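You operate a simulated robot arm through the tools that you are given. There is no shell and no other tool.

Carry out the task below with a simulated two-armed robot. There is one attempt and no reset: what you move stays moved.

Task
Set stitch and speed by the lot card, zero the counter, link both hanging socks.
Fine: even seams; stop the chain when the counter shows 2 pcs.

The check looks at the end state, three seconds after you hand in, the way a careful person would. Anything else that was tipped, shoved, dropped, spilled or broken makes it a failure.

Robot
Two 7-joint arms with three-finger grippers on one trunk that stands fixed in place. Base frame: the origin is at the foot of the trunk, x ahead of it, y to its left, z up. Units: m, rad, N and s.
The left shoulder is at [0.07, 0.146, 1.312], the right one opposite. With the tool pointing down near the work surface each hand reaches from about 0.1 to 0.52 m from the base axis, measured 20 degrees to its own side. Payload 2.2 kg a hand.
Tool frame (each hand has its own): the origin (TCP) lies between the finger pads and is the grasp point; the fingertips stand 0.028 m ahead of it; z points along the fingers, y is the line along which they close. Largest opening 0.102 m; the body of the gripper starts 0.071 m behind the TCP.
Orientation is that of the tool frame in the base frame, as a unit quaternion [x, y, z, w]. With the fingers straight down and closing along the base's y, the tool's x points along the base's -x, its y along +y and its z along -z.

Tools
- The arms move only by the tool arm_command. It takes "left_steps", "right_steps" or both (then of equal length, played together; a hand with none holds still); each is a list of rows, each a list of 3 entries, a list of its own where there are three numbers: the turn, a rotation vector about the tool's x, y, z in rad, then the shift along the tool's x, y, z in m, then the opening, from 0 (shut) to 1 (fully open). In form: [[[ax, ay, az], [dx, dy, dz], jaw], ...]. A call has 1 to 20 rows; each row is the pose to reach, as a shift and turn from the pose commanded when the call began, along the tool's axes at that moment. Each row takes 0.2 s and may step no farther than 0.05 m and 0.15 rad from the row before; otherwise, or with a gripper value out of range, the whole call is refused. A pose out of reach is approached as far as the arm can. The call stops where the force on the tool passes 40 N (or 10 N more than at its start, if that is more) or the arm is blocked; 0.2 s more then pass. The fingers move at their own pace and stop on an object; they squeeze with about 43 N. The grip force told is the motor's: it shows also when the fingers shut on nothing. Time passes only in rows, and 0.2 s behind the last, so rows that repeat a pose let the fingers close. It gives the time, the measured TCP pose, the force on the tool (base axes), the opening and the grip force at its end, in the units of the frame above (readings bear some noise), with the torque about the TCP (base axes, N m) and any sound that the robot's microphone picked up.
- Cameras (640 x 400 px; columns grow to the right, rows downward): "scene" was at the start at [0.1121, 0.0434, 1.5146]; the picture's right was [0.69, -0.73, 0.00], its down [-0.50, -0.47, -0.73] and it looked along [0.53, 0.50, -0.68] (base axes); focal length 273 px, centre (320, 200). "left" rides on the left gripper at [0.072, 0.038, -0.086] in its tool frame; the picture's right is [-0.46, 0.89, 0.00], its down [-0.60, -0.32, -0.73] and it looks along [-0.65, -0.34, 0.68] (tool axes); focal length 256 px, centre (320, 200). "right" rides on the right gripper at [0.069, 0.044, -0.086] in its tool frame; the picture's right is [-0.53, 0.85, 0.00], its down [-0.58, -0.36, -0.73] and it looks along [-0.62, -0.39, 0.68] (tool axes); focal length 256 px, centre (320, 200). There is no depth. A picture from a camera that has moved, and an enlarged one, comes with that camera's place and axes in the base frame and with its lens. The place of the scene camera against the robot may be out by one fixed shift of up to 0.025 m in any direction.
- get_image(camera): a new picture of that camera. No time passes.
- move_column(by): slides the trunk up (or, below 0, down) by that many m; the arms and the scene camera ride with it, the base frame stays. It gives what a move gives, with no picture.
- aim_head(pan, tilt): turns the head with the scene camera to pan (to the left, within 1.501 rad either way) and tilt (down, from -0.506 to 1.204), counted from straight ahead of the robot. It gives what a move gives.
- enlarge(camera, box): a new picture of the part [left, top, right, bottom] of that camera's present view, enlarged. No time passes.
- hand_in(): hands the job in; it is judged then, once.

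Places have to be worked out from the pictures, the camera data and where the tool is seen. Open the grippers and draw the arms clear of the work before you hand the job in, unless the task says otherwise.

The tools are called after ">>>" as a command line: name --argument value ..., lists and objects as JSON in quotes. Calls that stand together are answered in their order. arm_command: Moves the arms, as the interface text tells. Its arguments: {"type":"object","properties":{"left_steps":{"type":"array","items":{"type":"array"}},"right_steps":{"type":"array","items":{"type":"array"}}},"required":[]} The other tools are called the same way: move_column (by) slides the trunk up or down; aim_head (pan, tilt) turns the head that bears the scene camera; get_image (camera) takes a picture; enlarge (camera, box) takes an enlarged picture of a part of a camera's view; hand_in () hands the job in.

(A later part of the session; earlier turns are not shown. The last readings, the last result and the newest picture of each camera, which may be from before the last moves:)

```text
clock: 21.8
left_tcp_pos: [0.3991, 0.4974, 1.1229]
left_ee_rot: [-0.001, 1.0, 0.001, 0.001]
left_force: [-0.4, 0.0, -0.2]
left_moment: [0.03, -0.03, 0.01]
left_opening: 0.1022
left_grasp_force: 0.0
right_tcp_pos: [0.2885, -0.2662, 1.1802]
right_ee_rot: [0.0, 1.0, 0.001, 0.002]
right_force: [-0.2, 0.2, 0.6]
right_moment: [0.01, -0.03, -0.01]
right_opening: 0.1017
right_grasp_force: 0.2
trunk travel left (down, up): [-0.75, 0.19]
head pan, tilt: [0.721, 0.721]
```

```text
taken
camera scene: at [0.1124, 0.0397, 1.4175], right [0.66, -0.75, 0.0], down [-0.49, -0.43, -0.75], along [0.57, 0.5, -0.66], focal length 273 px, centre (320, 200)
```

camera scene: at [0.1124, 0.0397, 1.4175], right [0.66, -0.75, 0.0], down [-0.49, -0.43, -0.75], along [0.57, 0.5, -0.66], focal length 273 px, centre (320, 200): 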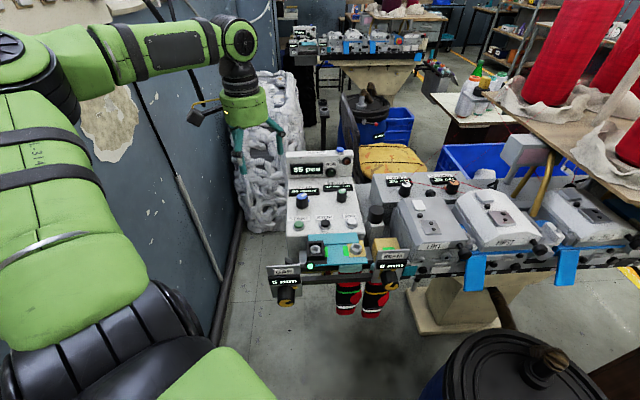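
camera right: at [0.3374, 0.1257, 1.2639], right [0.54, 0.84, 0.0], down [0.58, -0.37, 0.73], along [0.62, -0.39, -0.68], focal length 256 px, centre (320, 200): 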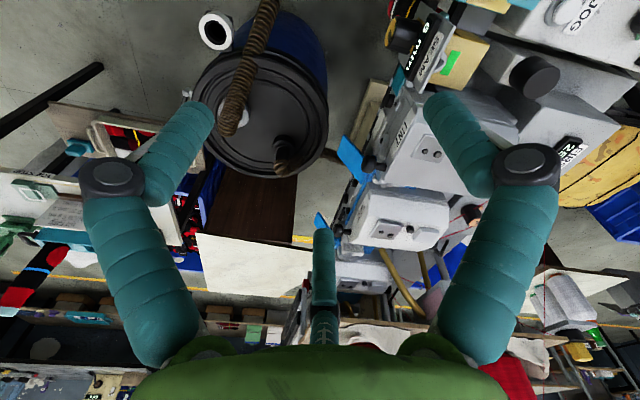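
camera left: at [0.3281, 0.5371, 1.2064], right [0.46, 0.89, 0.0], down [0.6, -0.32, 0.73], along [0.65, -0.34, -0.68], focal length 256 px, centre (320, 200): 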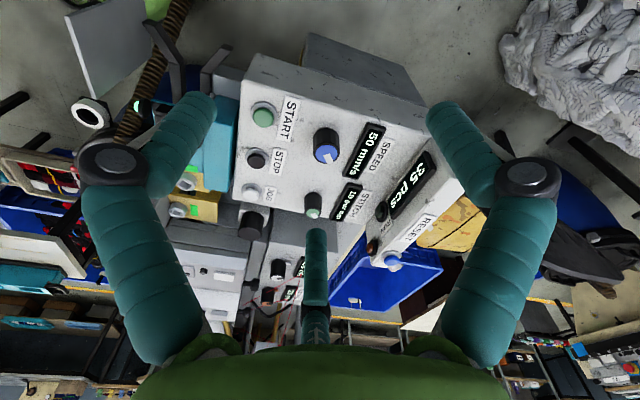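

Right side is now clear. I look closely at the machine heads (covers shut, threads) and downstream path.

>>> enlarge --camera "scene" --box '[360, 160, 520, 290]'

>>> enlarge --camera "scene" --box '[480, 150, 640, 290]'

>>> enlarge --camera "scene" --box '[280, 15, 460, 130]'

```text
3.08 times, centred on (440, 225) of scene
camera zoom: at [0.1124, 0.0397, 1.4175], right [0.66, -0.75, 0.0], down [-0.49, -0.43, -0.75], along [0.57, 0.5, -0.66], focal length 840 px, centre (-49, 123)
```

zoom: 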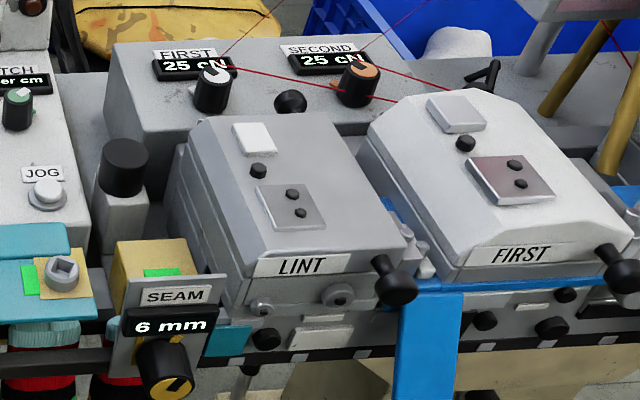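

```text
2.86 times, centred on (560, 220) of scene
camera zoom: at [0.1124, 0.0397, 1.4175], right [0.66, -0.75, 0.0], down [-0.49, -0.43, -0.75], along [0.57, 0.5, -0.66], focal length 780 px, centre (-366, 143)
```

zoom: 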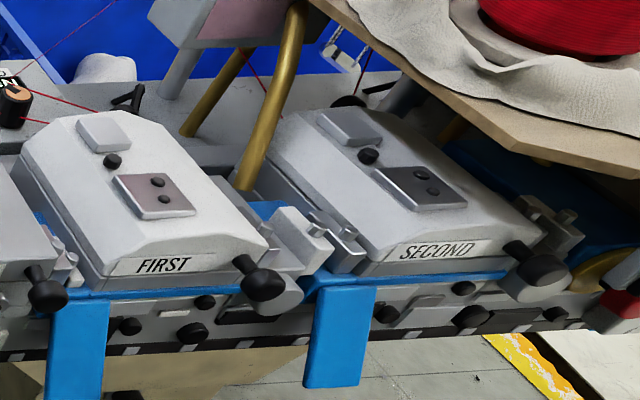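

```text
3.48 times, centred on (370, 72) of scene
camera zoom: at [0.1124, 0.0397, 1.4175], right [0.66, -0.75, 0.0], down [-0.49, -0.43, -0.75], along [0.57, 0.5, -0.66], focal length 950 px, centre (146, 644)
```

zoom: 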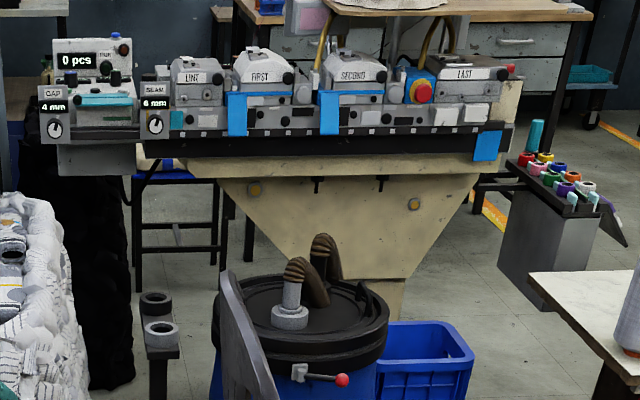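

All covers look shut and the neighbour machine shows the same layout. Now I swing the left hand to the robot's side of the panel and yaw it so its camera looks straight at the panel.

>>> arm_command --left_steps '[[[0, 0, -0.14], [-0.002, -0.022, 0], 1], [[0, 0, -0.28], [-0.004, -0.044, 0], 1], [[0, 0, -0.42], [-0.006, -0.066, 0], 1], [[0, 0, -0.56], [-0.008, -0.088, 0], 1], [[0, 0, -0.7], [-0.01, -0.11, 0], 1], [[0, 0, -0.84], [-0.012, -0.132, 0], 1], [[0, 0, -0.98], [-0.014, -0.154, 0], 1], [[0, 0, -1.12], [-0.016, -0.176, 0], 1], [[0, 0, -1.26], [-0.018, -0.198, 0], 1], [[0, 0, -1.4], [-0.02, -0.22, 0], 1]]'

>>> get_image --camera "left"

>>> get_image --camera "scene"

```text
clock: 24.0
left_tcp_pos: [0.4225, 0.2782, 1.1229]
left_ee_rot: [-0.645, 0.764, 0.0, 0.001]
left_force: [-0.7, -0.1, -0.4]
left_moment: [0.02, -0.01, 0.02]
left_opening: 0.1021
left_grasp_force: 0.1
right_tcp_pos: [0.2917, -0.2644, 1.1794]
right_ee_rot: [0.001, 1.0, 0.0, 0.0]
right_force: [-0.5, -0.4, -0.7]
right_moment: [0.05, 0.01, 0.03]
right_opening: 0.102
right_grasp_force: 0.0
trunk travel left (down, up): [-0.75, 0.19]
head pan, tilt: [0.721, 0.721]
```

```text
taken
camera left: at [0.3725, 0.2136, 1.2082], right [-0.8, 0.61, 0.0], down [0.41, 0.54, 0.73], along [0.44, 0.58, -0.68], focal length 256 px, centre (320, 200)
```

left: 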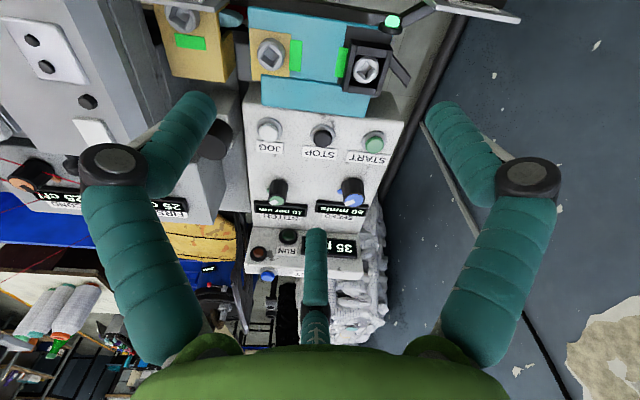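

```text
taken
camera scene: at [0.1153, 0.0407, 1.4172], right [0.66, -0.75, 0.0], down [-0.5, -0.43, -0.75], along [0.56, 0.5, -0.66], focal length 273 px, centre (320, 200)
```

scene: 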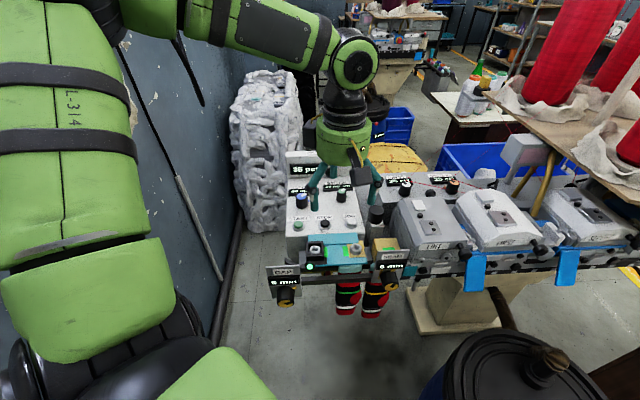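

Good straight view of the panel (upside down). I enlarge it to triangulate knobs and buttons against the earlier left-hand view.

>>> enlarge --camera "left" --box '[230, 100, 410, 200]'

>>> enlarge --camera "left" --box '[230, 180, 390, 290]'

```text
3.56 times, centred on (320, 150) of left
camera zoom: at [0.3725, 0.2136, 1.2082], right [-0.8, 0.61, 0.0], down [0.41, 0.54, 0.73], along [0.44, 0.58, -0.68], focal length 910 px, centre (320, 378)
```

zoom: 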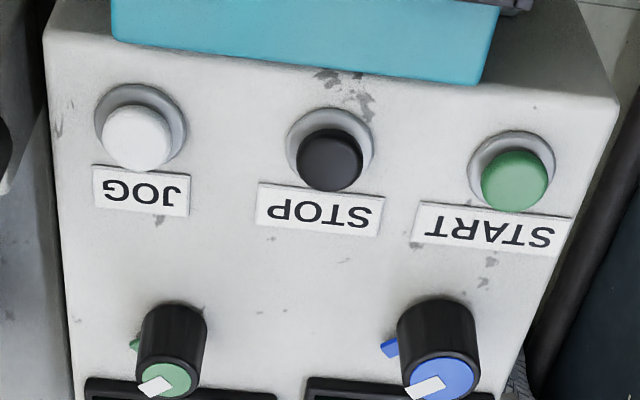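

```text
3.64 times, centred on (310, 235) of left
camera zoom: at [0.3725, 0.2136, 1.2082], right [-0.8, 0.61, 0.0], down [0.41, 0.54, 0.73], along [0.44, 0.58, -0.68], focal length 931 px, centre (356, 73)
```

zoom: 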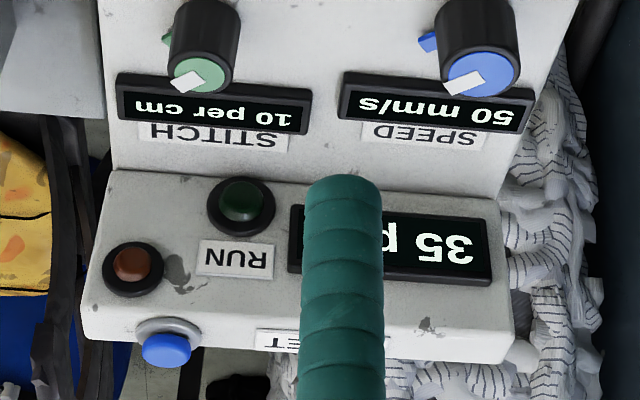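

Triangulating between the two left-hand views: panel face is level at z≈0.925; SPEED knob top ≈(0.496,0.458,0.959), STITCH ≈(0.584,0.391,0.959), START ≈(0.433,0.409,0.934), STOP ≈(0.480,0.362,0.933), RESET ≈(0.679,0.475,1.014). I move the left hand above the SPEED knob with the jaws partly open.

>>> arm_command --left_steps '[[[0, 0, 0], [-0.032, -0.007, 0.0], 0.6], [[0, 0, 0], [-0.064, -0.014, 0.0], 0.6], [[0, 0, 0], [-0.096, -0.021, 0.015], 0.6], [[0, 0, 0], [-0.128, -0.028, 0.03], 0.6], [[0, 0, 0], [-0.16, -0.036, 0.05], 0.6], [[0, 0, 0], [-0.1896, -0.0426, 0.073], 0.6], [[0, 0, 0], [-0.1896, -0.0426, 0.073], 0.6]]'

>>> get_image --camera "left"

>>> enlarge --camera "scene" --box '[240, 80, 440, 260]'

```text
clock: 25.6
left_tcp_pos: [0.4917, 0.4551, 1.0459]
left_ee_rot: [-0.644, 0.765, 0.0, 0.0]
left_force: [0.4, 0.1, 0.5]
left_moment: [0.01, 0.02, -0.04]
left_opening: 0.0611
left_grasp_force: 0.0
right_tcp_pos: [0.2901, -0.264, 1.1795]
right_ee_rot: [0.001, 1.0, 0.001, 0.0]
right_force: [0.4, -0.3, -0.3]
right_moment: [0.0, 0.01, -0.01]
right_opening: 0.1022
right_grasp_force: 0.0
trunk travel left (down, up): [-0.75, 0.19]
head pan, tilt: [0.721, 0.721]
```

```text
taken
camera left: at [0.442, 0.3915, 1.132], right [-0.79, 0.61, 0.0], down [0.41, 0.54, 0.73], along [0.45, 0.58, -0.68], focal length 256 px, centre (320, 200)
```

left: 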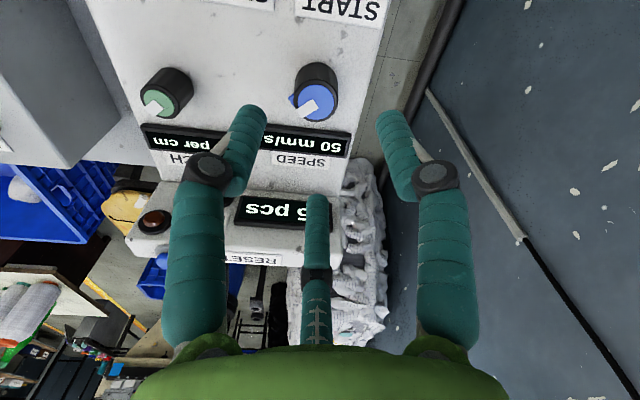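

```text
2.22 times, centred on (340, 170) of scene
camera zoom: at [0.1147, 0.0414, 1.4173], right [0.66, -0.75, 0.0], down [-0.5, -0.44, -0.75], along [0.56, 0.5, -0.66], focal length 607 px, centre (276, 267)
```

zoom: 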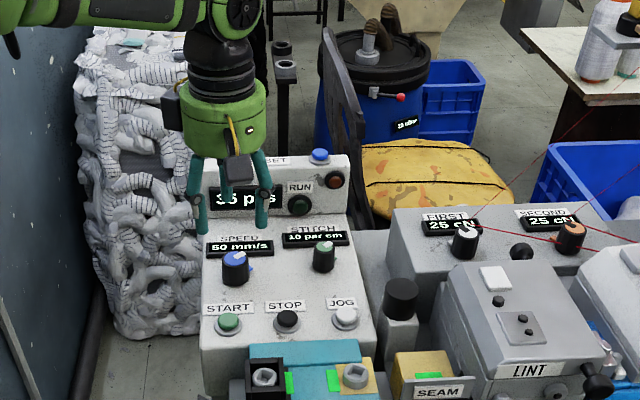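

The knob top centre re-measures at (0.496,0.458), as expected. I correct the small lateral offset and descend so the fingertips straddle the upper third of the knob (tip z≈0.946, clear of the index tab and panel).

>>> arm_command --left_steps '[[[0, 0, 0], [-0.0036, -0.004, 0.01], 0.6], [[0, 0, 0], [-0.0036, -0.004, 0.025], 0.6], [[0, 0, 0], [-0.0036, -0.004, 0.04], 0.6], [[0, 0, 0], [-0.0036, -0.004, 0.055], 0.6], [[0, 0, 0], [-0.0036, -0.004, 0.066], 0.6], [[0, 0, 0], [-0.0036, -0.004, 0.072], 0.6], [[0, 0, 0], [-0.0036, -0.004, 0.072], 0.6]]'

>>> get_image --camera "left"

>>> enlarge --camera "scene" --box '[260, 130, 400, 240]'

```text
clock: 27.2
left_tcp_pos: [0.5007, 0.4625, 0.9754]
left_ee_rot: [-0.644, 0.765, 0.0, 0.0]
left_force: [-0.2, 0.2, -0.1]
left_moment: [0.0, -0.01, 0.01]
left_opening: 0.0613
left_grasp_force: 0.0
right_tcp_pos: [0.2902, -0.2619, 1.1798]
right_ee_rot: [0.001, 1.0, 0.0, 0.0]
right_force: [0.1, -0.1, -0.2]
right_moment: [0.0, -0.01, 0.02]
right_opening: 0.1022
right_grasp_force: 0.0
trunk travel left (down, up): [-0.75, 0.19]
head pan, tilt: [0.721, 0.721]
```

```text
taken
camera left: at [0.45, 0.3987, 1.0603], right [-0.79, 0.61, 0.0], down [0.41, 0.54, 0.73], along [0.45, 0.58, -0.68], focal length 256 px, centre (320, 200)
```

left: 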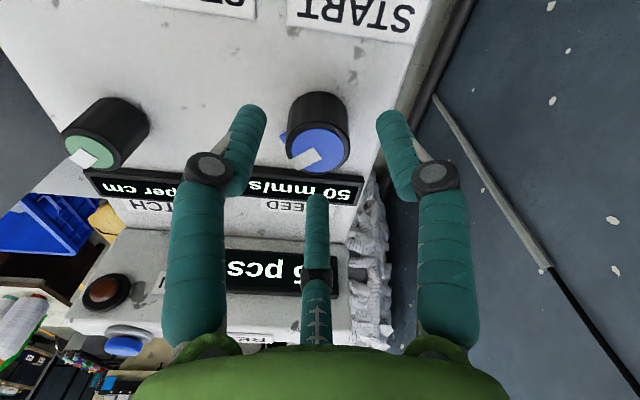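

```text
3.64 times, centred on (330, 185) of scene
camera zoom: at [0.1152, 0.0421, 1.4172], right [0.66, -0.75, 0.0], down [-0.5, -0.44, -0.75], along [0.56, 0.5, -0.66], focal length 993 px, centre (284, 254)
```

zoom: 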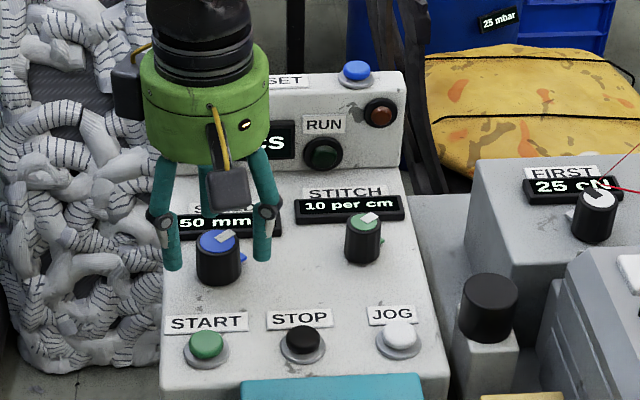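

The hand overshot about 4 mm in x and y relative to the knob axis (knob at (0.496,0.458)). I correct back and then close on the knob.

>>> arm_command --left_steps '[[[0, 0, 0], [0.005, 0.0036, 0.001], 0.6], [[0, 0, 0], [0.005, 0.0036, 0.001], 0.6], [[0, 0, 0], [0.005, 0.0036, 0.001], 0.6]]'

>>> get_image --camera "left"

```text
clock: 28.0
left_tcp_pos: [0.4957, 0.4586, 0.9742]
left_ee_rot: [-0.645, 0.764, 0.0, 0.0]
left_force: [0.6, -1.0, 0.4]
left_moment: [-0.01, -0.01, -0.01]
left_opening: 0.0614
left_grasp_force: 0.0
right_tcp_pos: [0.2911, -0.2629, 1.1806]
right_ee_rot: [0.001, 1.0, 0.0, -0.001]
right_force: [-0.5, 0.2, -0.4]
right_moment: [0.03, 0.0, -0.04]
right_opening: 0.1022
right_grasp_force: 0.0
trunk travel left (down, up): [-0.75, 0.19]
head pan, tilt: [0.721, 0.721]
```

```text
taken
camera left: at [0.4449, 0.3936, 1.0589], right [-0.79, 0.61, 0.0], down [0.41, 0.54, 0.73], along [0.44, 0.58, -0.68], focal length 256 px, centre (320, 200)
```

left: 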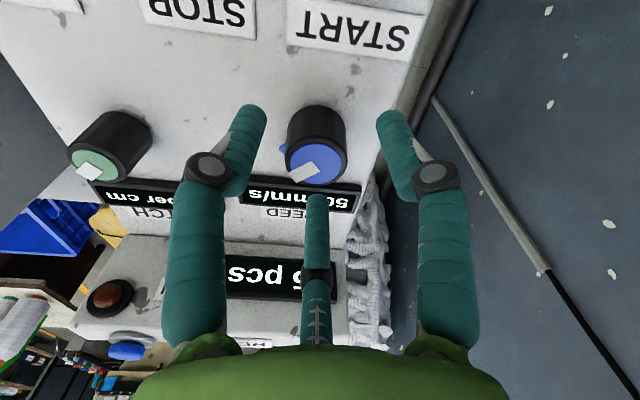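

Centred now (TCP (0.496,0.459)). I close the jaws on the knob.

>>> arm_command --left_steps '[[[0, 0, 0], [0, 0, 0], 0.45], [[0, 0, 0], [0, 0, 0], 0.35], [[0, 0, 0], [0, 0, 0], 0.15], [[0, 0, 0], [0, 0, 0], 0.1], [[0, 0, 0], [0, 0, 0], 0.1]]'

>>> get_image --camera "left"

>>> enlarge --camera "scene" --box '[260, 130, 400, 240]'

```text
clock: 29.2
left_tcp_pos: [0.4971, 0.4575, 0.973]
left_ee_rot: [-0.645, 0.765, -0.001, 0.001]
left_force: [7.6, -2.1, 0.6]
left_moment: [-0.3, -0.38, -0.04]
left_opening: 0.0313
left_grasp_force: 45.4
right_tcp_pos: [0.2931, -0.2637, 1.1797]
right_ee_rot: [0.002, 1.0, 0.0, -0.002]
right_force: [-0.5, -0.2, 0.6]
right_moment: [0.02, 0.0, -0.01]
right_opening: 0.1021
right_grasp_force: 0.2
trunk travel left (down, up): [-0.75, 0.19]
head pan, tilt: [0.721, 0.721]
```

```text
taken
camera left: at [0.4467, 0.393, 1.059], right [-0.79, 0.61, 0.0], down [0.41, 0.54, 0.73], along [0.45, 0.58, -0.68], focal length 256 px, centre (320, 200)
```

left: 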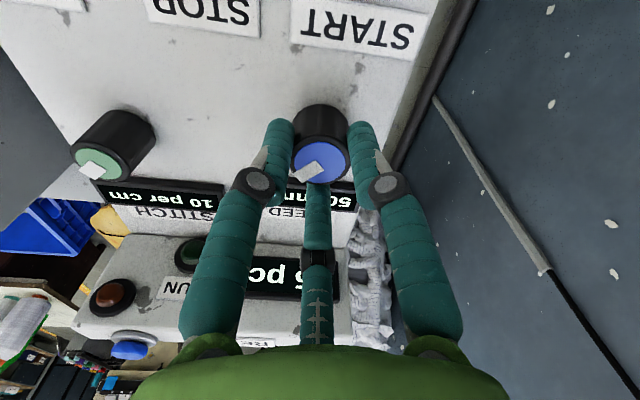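

```text
3.64 times, centred on (330, 185) of scene
camera zoom: at [0.1168, 0.0416, 1.4171], right [0.66, -0.75, 0.0], down [-0.5, -0.44, -0.75], along [0.56, 0.5, -0.66], focal length 993 px, centre (284, 254)
```

zoom: 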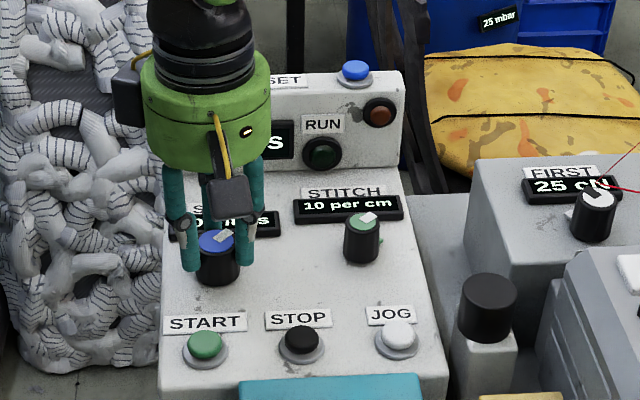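

Gripped: opening 0.031 m, 45 N. I try a small counter-clockwise turn (seen from above) and read the display.

>>> arm_command --left_steps '[[[0, 0, -0.1], [0, 0, 0], 0.1], [[0, 0, -0.2], [0, 0, 0], 0.1], [[0, 0, -0.3], [0, 0, 0], 0.1], [[0, 0, -0.3], [0, 0, 0], 0.1]]'

>>> get_image --camera "left"

>>> enlarge --camera "scene" --box '[290, 160, 370, 210]'

```text
clock: 30.2
left_tcp_pos: [0.4975, 0.4583, 0.9728]
left_ee_rot: [0.752, -0.659, -0.001, 0.001]
left_force: [9.0, -3.2, -1.6]
left_moment: [-0.02, -0.87, 0.0]
left_opening: 0.0314
left_grasp_force: 45.2
right_tcp_pos: [0.2936, -0.2634, 1.1784]
right_ee_rot: [0.001, 1.0, 0.0, -0.001]
right_force: [0.3, 0.8, -0.3]
right_moment: [-0.03, -0.01, -0.02]
right_opening: 0.1022
right_grasp_force: 0.0
trunk travel left (down, up): [-0.75, 0.19]
head pan, tilt: [0.721, 0.721]
```

```text
taken
camera left: at [0.4685, 0.3811, 1.0591], right [-0.94, 0.34, 0.0], down [0.24, 0.64, 0.73], along [0.25, 0.69, -0.68], focal length 256 px, centre (320, 200)
```

left: 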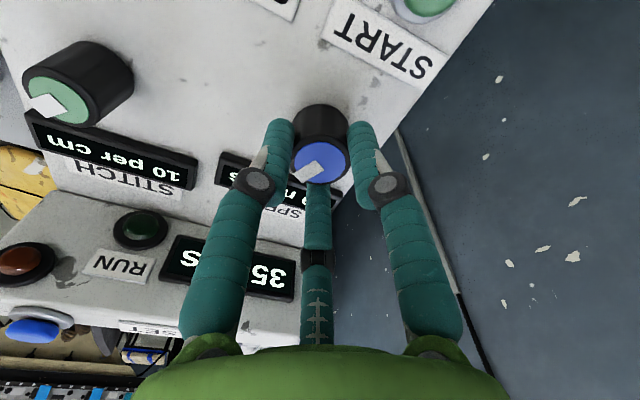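

```text
8.00 times, centred on (330, 185) of scene
camera zoom: at [0.1174, 0.0414, 1.417], right [0.66, -0.75, 0.0], down [-0.5, -0.44, -0.75], along [0.56, 0.5, -0.66], focal length 2185 px, centre (240, 320)
```

zoom: 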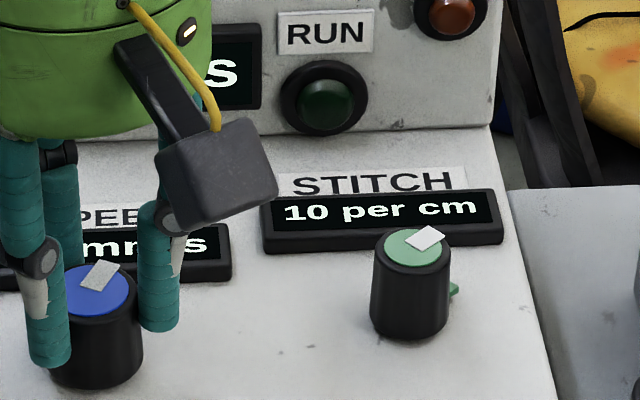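

The knob turned with the hand, but the digits are hidden behind a finger. I release and lift straight up a bit to read the value and get the scale.

>>> arm_command --left_steps '[[[0, 0, 0], [0, 0, 0], 0.4], [[0, 0, 0], [0, 0, 0], 0.6], [[0, 0, 0], [0, 0, -0.02], 0.6], [[0, 0, 0], [0, 0, -0.045], 0.6], [[0, 0, 0], [0, 0, -0.08], 0.6], [[0, 0, 0], [0, 0, -0.115], 0.6]]'

>>> enlarge --camera "scene" --box '[280, 150, 380, 220]'

>>> get_image --camera "left"

```text
clock: 31.6
left_tcp_pos: [0.4963, 0.4583, 1.0879]
left_ee_rot: [0.751, -0.66, -0.001, -0.001]
left_force: [0.3, 0.2, -0.3]
left_moment: [0.04, -0.01, -0.02]
left_opening: 0.0613
left_grasp_force: 0.1
right_tcp_pos: [0.2906, -0.2632, 1.1805]
right_ee_rot: [0.001, 1.0, 0.001, 0.0]
right_force: [-0.1, -0.4, -0.2]
right_moment: [0.01, -0.01, -0.01]
right_opening: 0.1019
right_grasp_force: 0.1
trunk travel left (down, up): [-0.75, 0.19]
head pan, tilt: [0.721, 0.721]
```

```text
5.71 times, centred on (330, 185) of scene
camera zoom: at [0.1142, 0.0414, 1.4173], right [0.66, -0.75, 0.0], down [-0.5, -0.44, -0.75], along [0.56, 0.5, -0.66], focal length 1560 px, centre (263, 286)
```

zoom: 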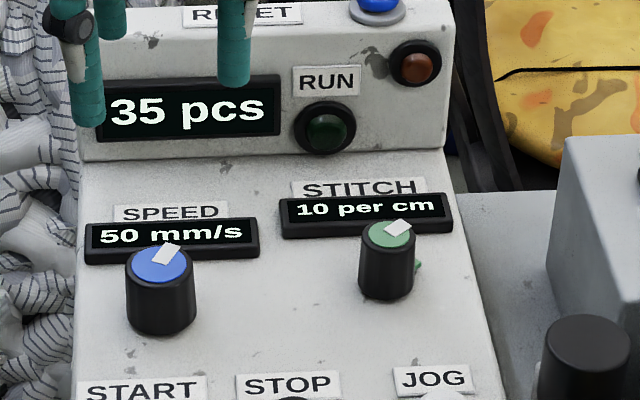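

```text
taken
camera left: at [0.4675, 0.3821, 1.1737], right [-0.94, 0.35, 0.0], down [0.24, 0.64, 0.73], along [0.25, 0.69, -0.68], focal length 256 px, centre (320, 200)
```

left: 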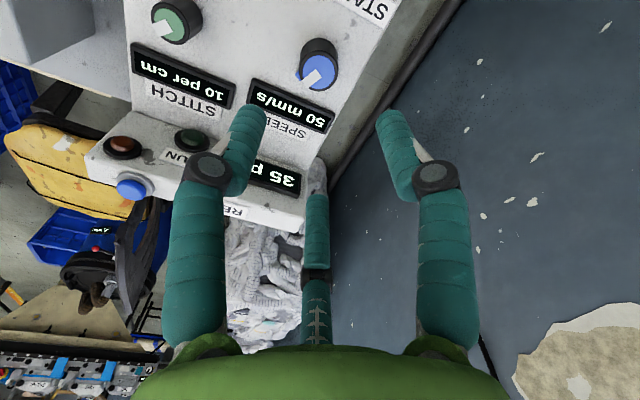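

The knob moved ~17° (its tab turned too) yet the display still shows 50, so the setting seems stepped. I re-grip and turn a further 0.6 rad the same way, then lift and read.

>>> arm_command --left_steps '[[[0, 0, 0], [0, 0, 0.035], 0.6], [[0, 0, 0], [0, 0, 0.07], 0.6], [[0, 0, 0], [0, 0, 0.1], 0.6], [[0, 0, 0], [0, 0, 0.115], 0.6], [[0, 0, 0], [0, 0, 0.115], 0.45], [[0, 0, 0], [0, 0, 0.115], 0.15], [[0, 0, 0], [0, 0, 0.115], 0.1], [[0, 0, 0], [0, 0, 0.115], 0.1], [[0, 0, -0.12], [0, 0, 0.115], 0.1], [[0, 0, -0.24], [0, 0, 0.115], 0.1], [[0, 0, -0.36], [0, 0, 0.115], 0.1], [[0, 0, -0.48], [0, 0, 0.115], 0.1], [[0, 0, -0.6], [0, 0, 0.115], 0.1], [[0, 0, -0.6], [0, 0, 0.115], 0.1], [[0, 0, -0.6], [0, 0, 0.115], 0.4], [[0, 0, -0.6], [0, 0, 0.115], 0.6], [[0, 0, -0.6], [0, 0, 0.085], 0.6], [[0, 0, -0.6], [0, 0, 0.045], 0.6], [[0, 0, -0.6], [0, 0, 0.0], 0.6]]'

>>> enlarge --camera "scene" --box '[280, 150, 380, 220]'

>>> get_image --camera "left"

```text
clock: 35.6
left_tcp_pos: [0.4912, 0.4526, 1.0892]
left_ee_rot: [0.913, -0.408, -0.002, -0.001]
left_force: [0.3, 0.2, 0.3]
left_moment: [0.0, 0.0, 0.01]
left_opening: 0.0614
left_grasp_force: 0.0
right_tcp_pos: [0.2904, -0.2635, 1.1797]
right_ee_rot: [0.0, 1.0, 0.001, 0.0]
right_force: [-0.2, -0.2, 0.2]
right_moment: [0.0, -0.02, 0.0]
right_opening: 0.1018
right_grasp_force: 0.1
trunk travel left (down, up): [-0.75, 0.19]
head pan, tilt: [0.721, 0.721]
```

```text
5.71 times, centred on (330, 185) of scene
camera zoom: at [0.1144, 0.0408, 1.4172], right [0.66, -0.75, 0.0], down [-0.5, -0.43, -0.75], along [0.56, 0.5, -0.66], focal length 1560 px, centre (263, 286)
```

zoom: 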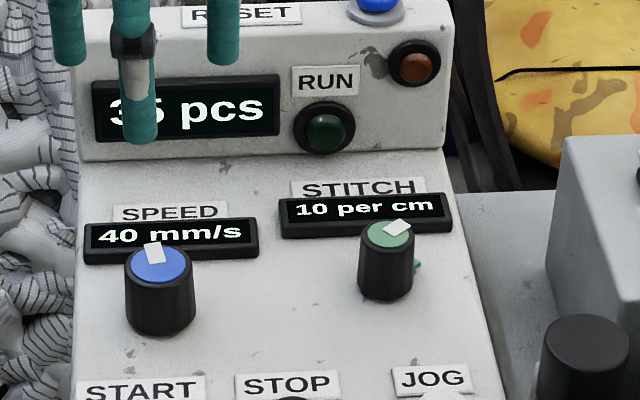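

```text
taken
camera left: at [0.5111, 0.3742, 1.1748], right [-0.97, -0.24, 0.0], down [-0.17, 0.66, 0.73], along [-0.18, 0.71, -0.68], focal length 256 px, centre (320, 200)
```

left: 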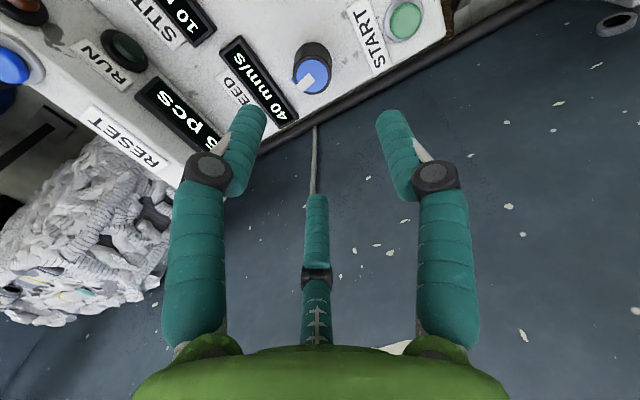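

Now 40 mm/s. The step seems about 10 mm/s per ~45–60°; the hand needs a moment to settle, so I hold and re-read the pose before re-gripping.

>>> arm_command --left_steps '[[[0, 0, 0], [0, 0, 0], 0.6], [[0, 0, 0], [0, 0, 0], 0.6]]'

>>> enlarge --camera "left" --box '[260, 20, 380, 120]'

```text
clock: 36.2
left_tcp_pos: [0.4918, 0.4531, 1.0881]
left_ee_rot: [0.913, -0.408, 0.001, 0.0]
left_force: [0.3, -0.5, 0.7]
left_moment: [0.01, -0.01, 0.0]
left_opening: 0.0613
left_grasp_force: 0.0
right_tcp_pos: [0.2921, -0.2634, 1.1803]
right_ee_rot: [0.001, 1.0, 0.0, 0.001]
right_force: [-0.3, -1.2, 0.6]
right_moment: [0.02, 0.02, -0.01]
right_opening: 0.1017
right_grasp_force: 0.0
trunk travel left (down, up): [-0.75, 0.19]
head pan, tilt: [0.721, 0.721]
```

```text
4.00 times, centred on (320, 70) of left
camera zoom: at [0.5118, 0.375, 1.1745], right [-0.97, -0.24, 0.0], down [-0.17, 0.66, 0.73], along [-0.18, 0.71, -0.68], focal length 1024 px, centre (320, 720)
```

zoom: 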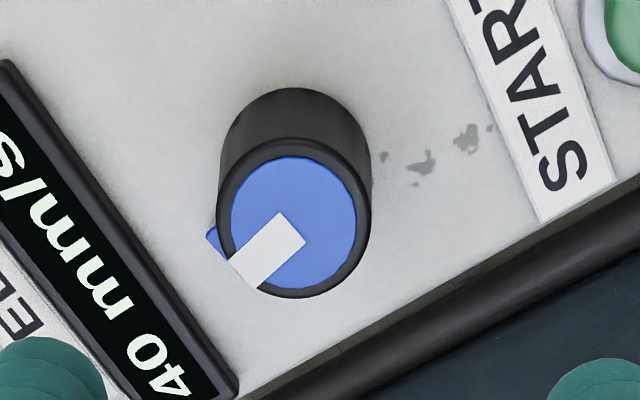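

Mark now points ~12° left of panel-up at 40 mm/s. To keep wrist range I rotate the open hand back clockwise 1.6 rad above the knob, then check its position before gripping again.

>>> arm_command --left_steps '[[[0, 0, 0.14], [0, 0, 0], 0.6], [[0, 0, 0.28], [0, 0, 0], 0.6], [[0, 0, 0.42], [0, 0, 0], 0.6], [[0, 0, 0.56], [0, 0, 0], 0.6], [[0, 0, 0.7], [0, 0, 0], 0.6], [[0, 0, 0.84], [0, 0, 0], 0.6], [[0, 0, 0.98], [0, 0, 0], 0.6], [[0, 0, 1.12], [0, 0, 0], 0.6], [[0, 0, 1.26], [0, 0, 0], 0.6], [[0, 0, 1.4], [0, 0, 0], 0.6], [[0, 0, 1.53], [0, 0, 0], 0.6], [[0, 0, 1.6], [0, 0, 0], 0.6], [[0, 0, 1.6], [0, 0, 0], 0.6], [[0, 0, 1.6], [0, 0, 0], 0.6]]'

>>> get_image --camera "left"

```text
clock: 39.2
left_tcp_pos: [0.4946, 0.4578, 1.089]
left_ee_rot: [-0.343, 0.939, 0.0, -0.001]
left_force: [1.4, 0.4, 0.1]
left_moment: [0.0, -0.01, -0.03]
left_opening: 0.0613
left_grasp_force: 0.1
right_tcp_pos: [0.2906, -0.2622, 1.1806]
right_ee_rot: [0.001, 1.0, 0.0, 0.0]
right_force: [-0.6, -0.4, -0.7]
right_moment: [-0.01, -0.02, 0.01]
right_opening: 0.102
right_grasp_force: 0.0
trunk travel left (down, up): [-0.75, 0.19]
head pan, tilt: [0.721, 0.721]
```

```text
taken
camera left: at [0.4143, 0.4404, 1.1749], right [-0.21, 0.98, 0.0], down [0.67, 0.15, 0.73], along [0.71, 0.16, -0.68], focal length 256 px, centre (320, 200)
```

left: 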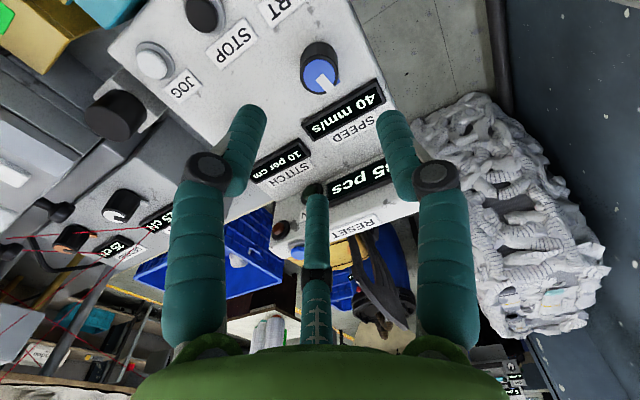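

Position is good (knob axis at (0.496,0.459)). I descend again and check centring before closing.

>>> arm_command --left_steps '[[[0, 0, 0], [0, 0, 0.035], 0.6], [[0, 0, 0], [0, 0, 0.07], 0.6], [[0, 0, 0], [0, 0, 0.1], 0.6], [[0, 0, 0], [0, 0, 0.115], 0.6], [[0, 0, 0], [0, 0, 0.115], 0.6], [[0, 0, 0], [0, 0, 0.115], 0.6]]'

>>> get_image --camera "left"

```text
clock: 40.6
left_tcp_pos: [0.495, 0.4598, 0.9739]
left_ee_rot: [-0.344, 0.939, 0.0, 0.001]
left_force: [-0.4, -0.1, -0.1]
left_moment: [0.02, 0.01, 0.02]
left_opening: 0.0613
left_grasp_force: 0.0
right_tcp_pos: [0.2915, -0.2634, 1.18]
right_ee_rot: [0.0, 1.0, 0.0, -0.001]
right_force: [0.2, 0.4, -0.3]
right_moment: [-0.01, 0.0, 0.03]
right_opening: 0.102
right_grasp_force: 0.0
trunk travel left (down, up): [-0.75, 0.19]
head pan, tilt: [0.721, 0.721]
```

```text
taken
camera left: at [0.4143, 0.4426, 1.0599], right [-0.22, 0.98, 0.0], down [0.67, 0.15, 0.73], along [0.71, 0.16, -0.68], focal length 256 px, centre (320, 200)
```

left: 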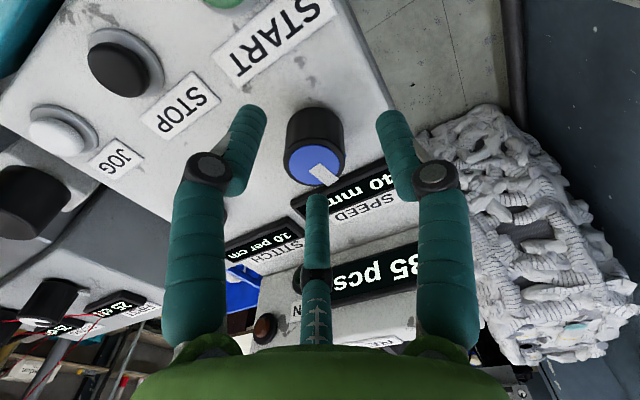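

Well centred at (0.495,0.460). I close and turn another 0.6 rad counter-clockwise, staying gripped, and look.

>>> arm_command --left_steps '[[[0, 0, 0], [0, 0, 0], 0.45], [[0, 0, 0], [0, 0, 0], 0.3], [[0, 0, 0], [0, 0, 0], 0.1], [[0, 0, 0], [0, 0, 0], 0.1], [[0, 0, -0.12], [0, 0, 0], 0.1], [[0, 0, -0.24], [0, 0, 0], 0.1], [[0, 0, -0.36], [0, 0, 0], 0.1], [[0, 0, -0.48], [0, 0, 0], 0.1], [[0, 0, -0.6], [0, 0, 0], 0.1], [[0, 0, -0.6], [0, 0, 0], 0.1]]'

>>> get_image --camera "left"

>>> enlarge --camera "scene" --box '[280, 150, 380, 220]'

```text
clock: 42.8
left_tcp_pos: [0.4971, 0.4586, 0.9742]
left_ee_rot: [-0.606, 0.795, -0.001, 0.002]
left_force: [13.5, 3.2, 12.1]
left_moment: [0.14, -0.3, 0.01]
left_opening: 0.0321
left_grasp_force: 16.5
right_tcp_pos: [0.2927, -0.2626, 1.179]
right_ee_rot: [0.002, 1.0, 0.001, -0.001]
right_force: [0.4, 0.7, 0.4]
right_moment: [0.03, 0.01, -0.01]
right_opening: 0.1022
right_grasp_force: 0.1
trunk travel left (down, up): [-0.75, 0.19]
head pan, tilt: [0.721, 0.721]
```

```text
taken
camera left: at [0.4395, 0.3981, 1.06], right [-0.73, 0.68, 0.0], down [0.46, 0.5, 0.73], along [0.5, 0.54, -0.68], focal length 256 px, centre (320, 200)
```

left: 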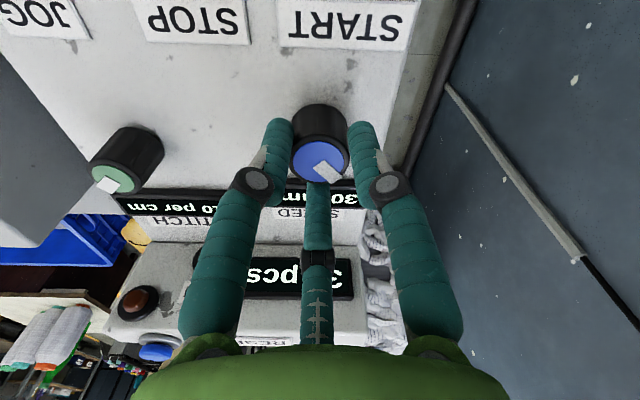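

```text
5.71 times, centred on (330, 185) of scene
camera zoom: at [0.1167, 0.0412, 1.4172], right [0.66, -0.75, 0.0], down [-0.5, -0.43, -0.75], along [0.56, 0.5, -0.66], focal length 1560 px, centre (263, 286)
```

zoom: 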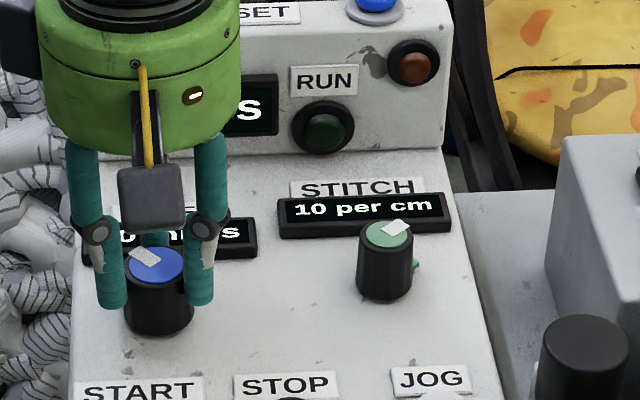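

The wrist view shows "30". I release and lift to confirm it, then see where the mark sits.

>>> arm_command --left_steps '[[[0, 0, 0], [0, 0, 0], 0.3], [[0, 0, 0], [0, 0, 0], 0.6], [[0, 0, 0], [0, 0, 0], 0.6], [[0, 0, 0], [0, 0, -0.02], 0.6], [[0, 0, 0], [0, 0, -0.05], 0.6], [[0, 0, 0], [0, 0, -0.085], 0.6], [[0, 0, 0], [0, 0, -0.115], 0.6], [[0, 0, 0], [0, 0, -0.115], 0.6]]'

>>> get_image --camera "left"

>>> enlarge --camera "scene" --box '[280, 150, 380, 220]'

>>> enlarge --camera "left" --box '[240, 20, 400, 130]'

```text
clock: 44.6
left_tcp_pos: [0.4969, 0.4597, 1.0908]
left_ee_rot: [-0.606, 0.796, 0.0, 0.0]
left_force: [0.1, 0.0, -0.1]
left_moment: [-0.02, -0.02, -0.01]
left_opening: 0.061
left_grasp_force: 0.0
right_tcp_pos: [0.2911, -0.2624, 1.1812]
right_ee_rot: [0.001, 1.0, -0.001, 0.0]
right_force: [-0.2, 0.9, 0.0]
right_moment: [0.0, 0.0, 0.01]
right_opening: 0.1019
right_grasp_force: 0.1
trunk travel left (down, up): [-0.75, 0.19]
head pan, tilt: [0.721, 0.721]
```

```text
taken
camera left: at [0.439, 0.4009, 1.1772], right [-0.73, 0.68, 0.0], down [0.47, 0.5, 0.73], along [0.5, 0.53, -0.68], focal length 256 px, centre (320, 200)
```

left: 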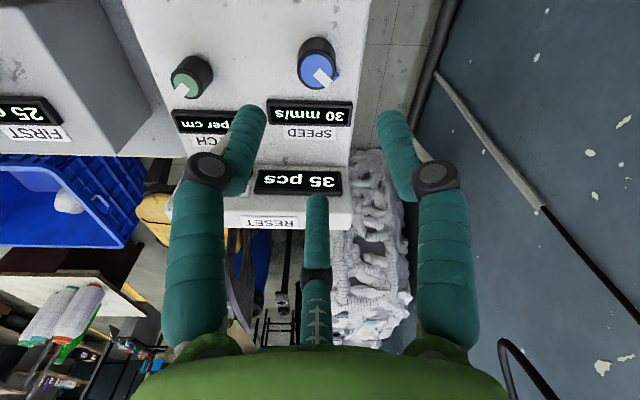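

```text
5.71 times, centred on (330, 185) of scene
camera zoom: at [0.1155, 0.0424, 1.4171], right [0.66, -0.75, 0.0], down [-0.5, -0.44, -0.75], along [0.56, 0.5, -0.66], focal length 1560 px, centre (263, 286)
```

zoom: 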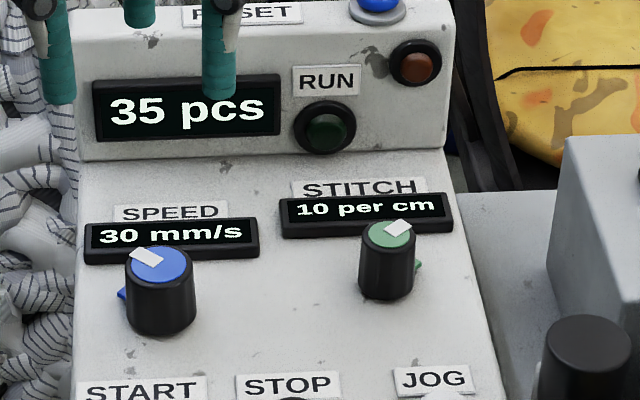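

```text
3.64 times, centred on (320, 75) of left
camera zoom: at [0.439, 0.4009, 1.1772], right [-0.73, 0.68, 0.0], down [0.47, 0.5, 0.73], along [0.5, 0.53, -0.68], focal length 931 px, centre (320, 654)
```

zoom: 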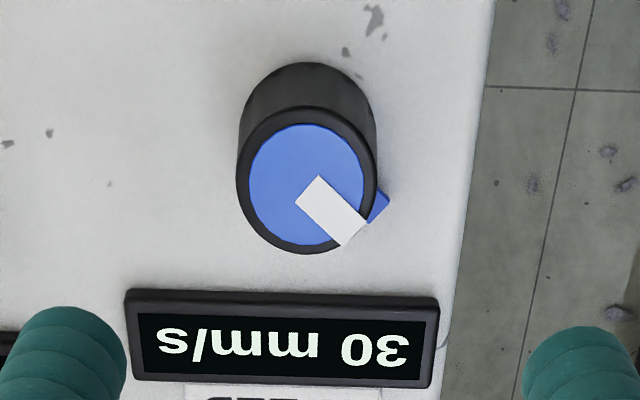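

SPEED now reads 30 mm/s with the mark ~45° left of up (40 at centre, 50 at +45°), so it sits mid-step. Next is STITCH: I move above it at the same height while yawing the hand clockwise 0.95 rad.

>>> arm_command --left_steps '[[[0, 0, 0.12], [0.0054, -0.0128, 0], 0.6], [[0, 0, 0.24], [0.0108, -0.0256, 0], 0.6], [[0, 0, 0.36], [0.0162, -0.0384, 0], 0.6], [[0, 0, 0.48], [0.0216, -0.0512, 0], 0.6], [[0, 0, 0.6], [0.027, -0.064, 0], 0.6], [[0, 0, 0.72], [0.0324, -0.0768, 0], 0.6], [[0, 0, 0.84], [0.0378, -0.0896, 0], 0.6], [[0, 0, 0.95], [0.0432, -0.1024, 0], 0.6], [[0, 0, 0.95], [0.0432, -0.1024, 0], 0.6], [[0, 0, 0.95], [0.0432, -0.1024, 0], 0.6]]'

>>> get_image --camera "left"

>>> get_image --camera "scene"

```text
clock: 46.8
left_tcp_pos: [0.5813, 0.3865, 1.0894]
left_ee_rot: [-0.175, 0.985, 0.0, 0.0]
left_force: [-0.2, 0.4, -0.6]
left_moment: [-0.02, -0.01, 0.03]
left_opening: 0.0612
left_grasp_force: 0.1
right_tcp_pos: [0.2903, -0.2628, 1.1801]
right_ee_rot: [0.002, 1.0, 0.0, 0.001]
right_force: [0.3, 0.3, 0.2]
right_moment: [0.01, -0.01, 0.01]
right_opening: 0.1019
right_grasp_force: 0.0
trunk travel left (down, up): [-0.75, 0.19]
head pan, tilt: [0.721, 0.721]
```

```text
taken
camera left: at [0.5008, 0.3982, 1.1755], right [0.13, 0.99, 0.0], down [0.68, -0.09, 0.73], along [0.72, -0.1, -0.68], focal length 256 px, centre (320, 200)
```

left: 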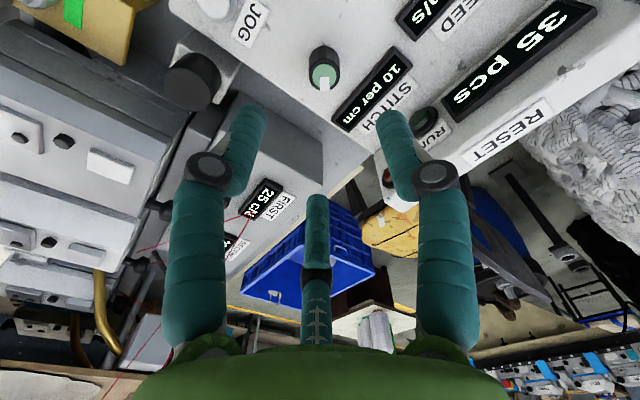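

```text
taken
camera scene: at [0.1151, 0.0421, 1.4172], right [0.66, -0.75, 0.0], down [-0.5, -0.44, -0.75], along [0.56, 0.5, -0.66], focal length 273 px, centre (320, 200)
```

scene: 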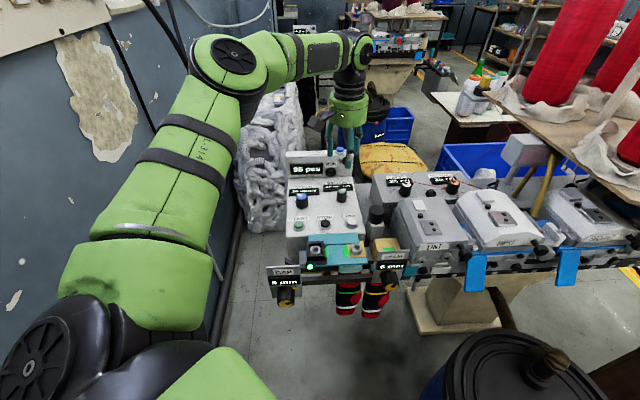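

STITCH axis re-measures at (0.584,0.390). I correct ~4 mm and descend with jaws open around it, then check.

>>> arm_command --left_steps '[[[0, 0, 0], [-0.004, 0.0023, 0.03], 0.6], [[0, 0, 0], [-0.004, 0.0023, 0.065], 0.6], [[0, 0, 0], [-0.004, 0.0023, 0.098], 0.6], [[0, 0, 0], [-0.004, 0.0023, 0.115], 0.6], [[0, 0, 0], [-0.004, 0.0023, 0.115], 0.6], [[0, 0, 0], [-0.004, 0.0023, 0.115], 0.6]]'

>>> get_image --camera "left"

>>> enlarge --camera "scene" --box '[280, 130, 420, 230]'

```text
clock: 48.2
left_tcp_pos: [0.5793, 0.3899, 0.9764]
left_ee_rot: [-0.174, 0.985, 0.001, 0.001]
left_force: [-0.1, -0.5, 0.4]
left_moment: [-0.03, -0.01, -0.03]
left_opening: 0.0613
left_grasp_force: 0.2
left hand out of reach, approached as far as the arm can: row 4, 5, 6
right_tcp_pos: [0.2919, -0.2622, 1.1792]
right_ee_rot: [0.002, 1.0, 0.0, 0.001]
right_force: [0.8, 0.0, 0.8]
right_moment: [-0.01, -0.03, -0.01]
right_opening: 0.1018
right_grasp_force: 0.0
trunk travel left (down, up): [-0.75, 0.19]
head pan, tilt: [0.721, 0.721]
```

```text
taken
camera left: at [0.4965, 0.4017, 1.0633], right [0.13, 0.99, 0.0], down [0.68, -0.09, 0.73], along [0.73, -0.1, -0.68], focal length 256 px, centre (320, 200)
```

left: 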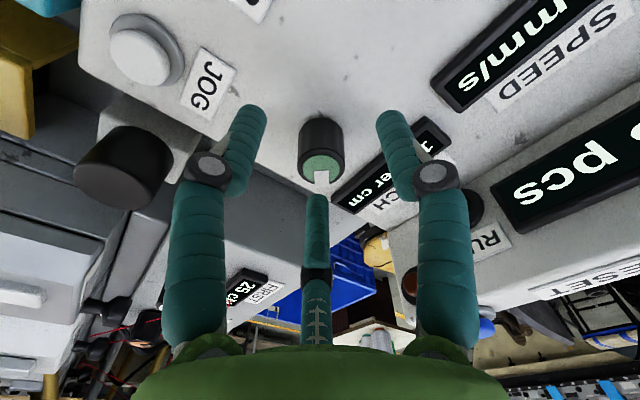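

```text
4.00 times, centred on (350, 180) of scene
camera zoom: at [0.1152, 0.0417, 1.4172], right [0.66, -0.75, 0.0], down [-0.5, -0.44, -0.75], along [0.56, 0.5, -0.66], focal length 1092 px, centre (200, 280)
```

zoom: 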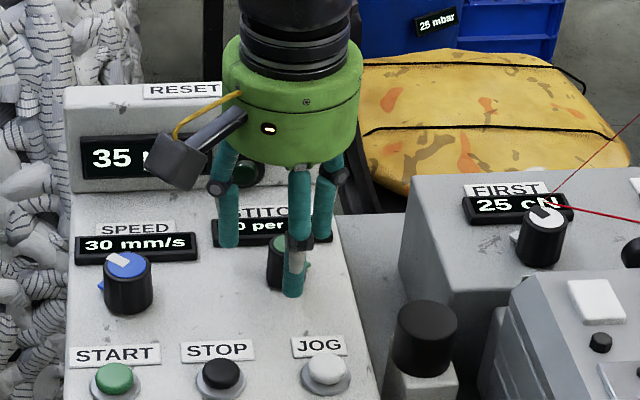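

At this height the reach is just short (5 mm). I lift the hand 0.07 and lower the trunk 0.06 so the wrist is level with the shoulder, then retry.

>>> arm_command --left_steps '[[[0, 0, 0], [0, 0, -0.03], 0.6], [[0, 0, 0], [0, 0, -0.065], 0.6], [[0, 0, 0], [0, 0, -0.085], 0.6], [[0, 0, 0], [0, 0, -0.085], 0.6]]'

>>> move_column --by -0.06

>>> get_image --camera "scene"

>>> get_image --camera "left"

```text
clock: 49.2
left_tcp_pos: [0.5809, 0.3919, 1.0641]
left_ee_rot: [-0.174, 0.985, 0.001, 0.0]
left_force: [0.6, -0.5, -0.3]
left_moment: [0.01, 0.0, 0.03]
left_opening: 0.0612
left_grasp_force: 0.1
right_tcp_pos: [0.2915, -0.2622, 1.1796]
right_ee_rot: [0.001, 1.0, 0.0, 0.0]
right_force: [0.3, 0.6, 0.7]
right_moment: [0.0, -0.03, 0.01]
right_opening: 0.1018
right_grasp_force: 0.1
trunk travel left (down, up): [-0.75, 0.19]
head pan, tilt: [0.721, 0.721]
```

```text
clock: 50.2
left_tcp_pos: [0.5788, 0.3916, 1.0039]
left_ee_rot: [-0.174, 0.985, 0.0, 0.0]
left_force: [-0.5, 0.0, 0.2]
left_moment: [0.01, -0.04, 0.02]
left_opening: 0.0609
left_grasp_force: 0.0
right_tcp_pos: [0.2907, -0.2632, 1.1204]
right_ee_rot: [0.001, 1.0, 0.0, 0.0]
right_force: [0.0, 0.2, 0.3]
right_moment: [-0.01, 0.03, 0.04]
right_opening: 0.102
right_grasp_force: 0.0
trunk travel left (down, up): [-0.69, 0.25]
head pan, tilt: [0.721, 0.721]
```

```text
taken
camera scene: at [0.1149, 0.0421, 1.3572], right [0.66, -0.75, 0.0], down [-0.5, -0.44, -0.75], along [0.56, 0.5, -0.66], focal length 273 px, centre (320, 200)
```

scene: 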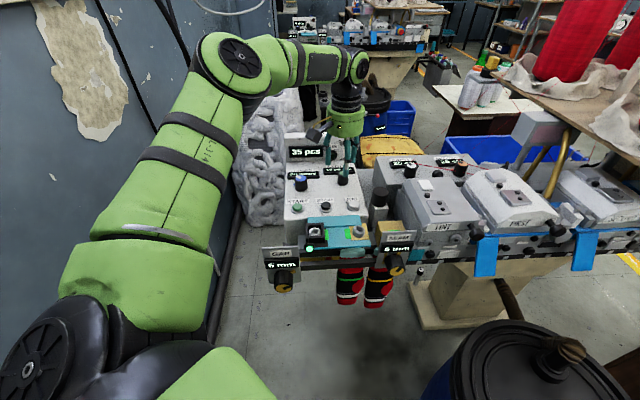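

```text
taken
camera left: at [0.4987, 0.4026, 1.0899], right [0.13, 0.99, 0.0], down [0.68, -0.09, 0.73], along [0.72, -0.1, -0.68], focal length 256 px, centre (320, 200)
```

left: 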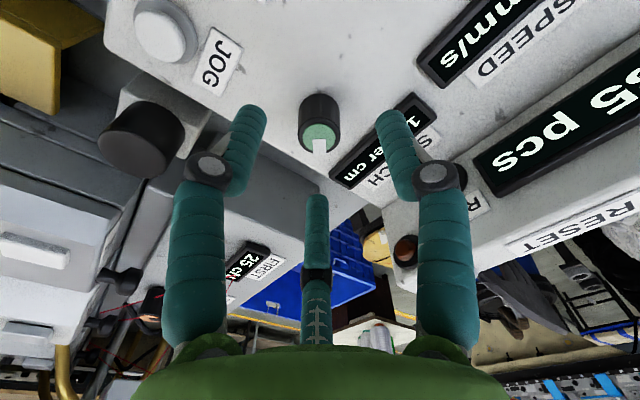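

The counter and machine are undisturbed. I move the ~5 mm outward and down to the gripping height on STITCH.

>>> arm_command --left_steps '[[[0, 0, 0], [-0.0047, -0.0034, 0.0], 0.6], [[0, 0, 0], [-0.0047, -0.0034, 0.015], 0.6], [[0, 0, 0], [-0.0047, -0.0034, 0.03], 0.6], [[0, 0, 0], [-0.0047, -0.0034, 0.03], 0.6], [[0, 0, 0], [-0.0047, -0.0034, 0.03], 0.6]]'

>>> get_image --camera "left"

```text
clock: 51.4
left_tcp_pos: [0.5876, 0.3877, 0.9717]
left_ee_rot: [-0.174, 0.985, 0.0, 0.0]
left_force: [0.1, -0.2, -0.5]
left_moment: [0.0, 0.0, -0.03]
left_opening: 0.061
left_grasp_force: 0.1
right_tcp_pos: [0.2913, -0.2628, 1.1208]
right_ee_rot: [0.002, 1.0, 0.001, 0.0]
right_force: [-0.3, 0.2, 0.0]
right_moment: [-0.02, -0.02, -0.02]
right_opening: 0.102
right_grasp_force: 0.1
trunk travel left (down, up): [-0.69, 0.25]
head pan, tilt: [0.721, 0.721]
```

```text
taken
camera left: at [0.5057, 0.4, 1.0585], right [0.13, 0.99, 0.0], down [0.68, -0.09, 0.73], along [0.72, -0.1, -0.68], focal length 256 px, centre (320, 200)
```

left: 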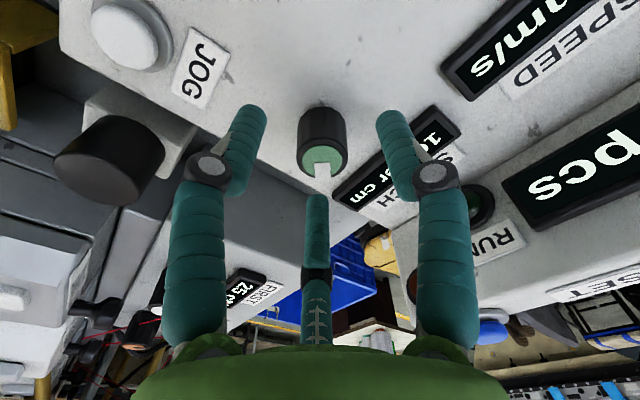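

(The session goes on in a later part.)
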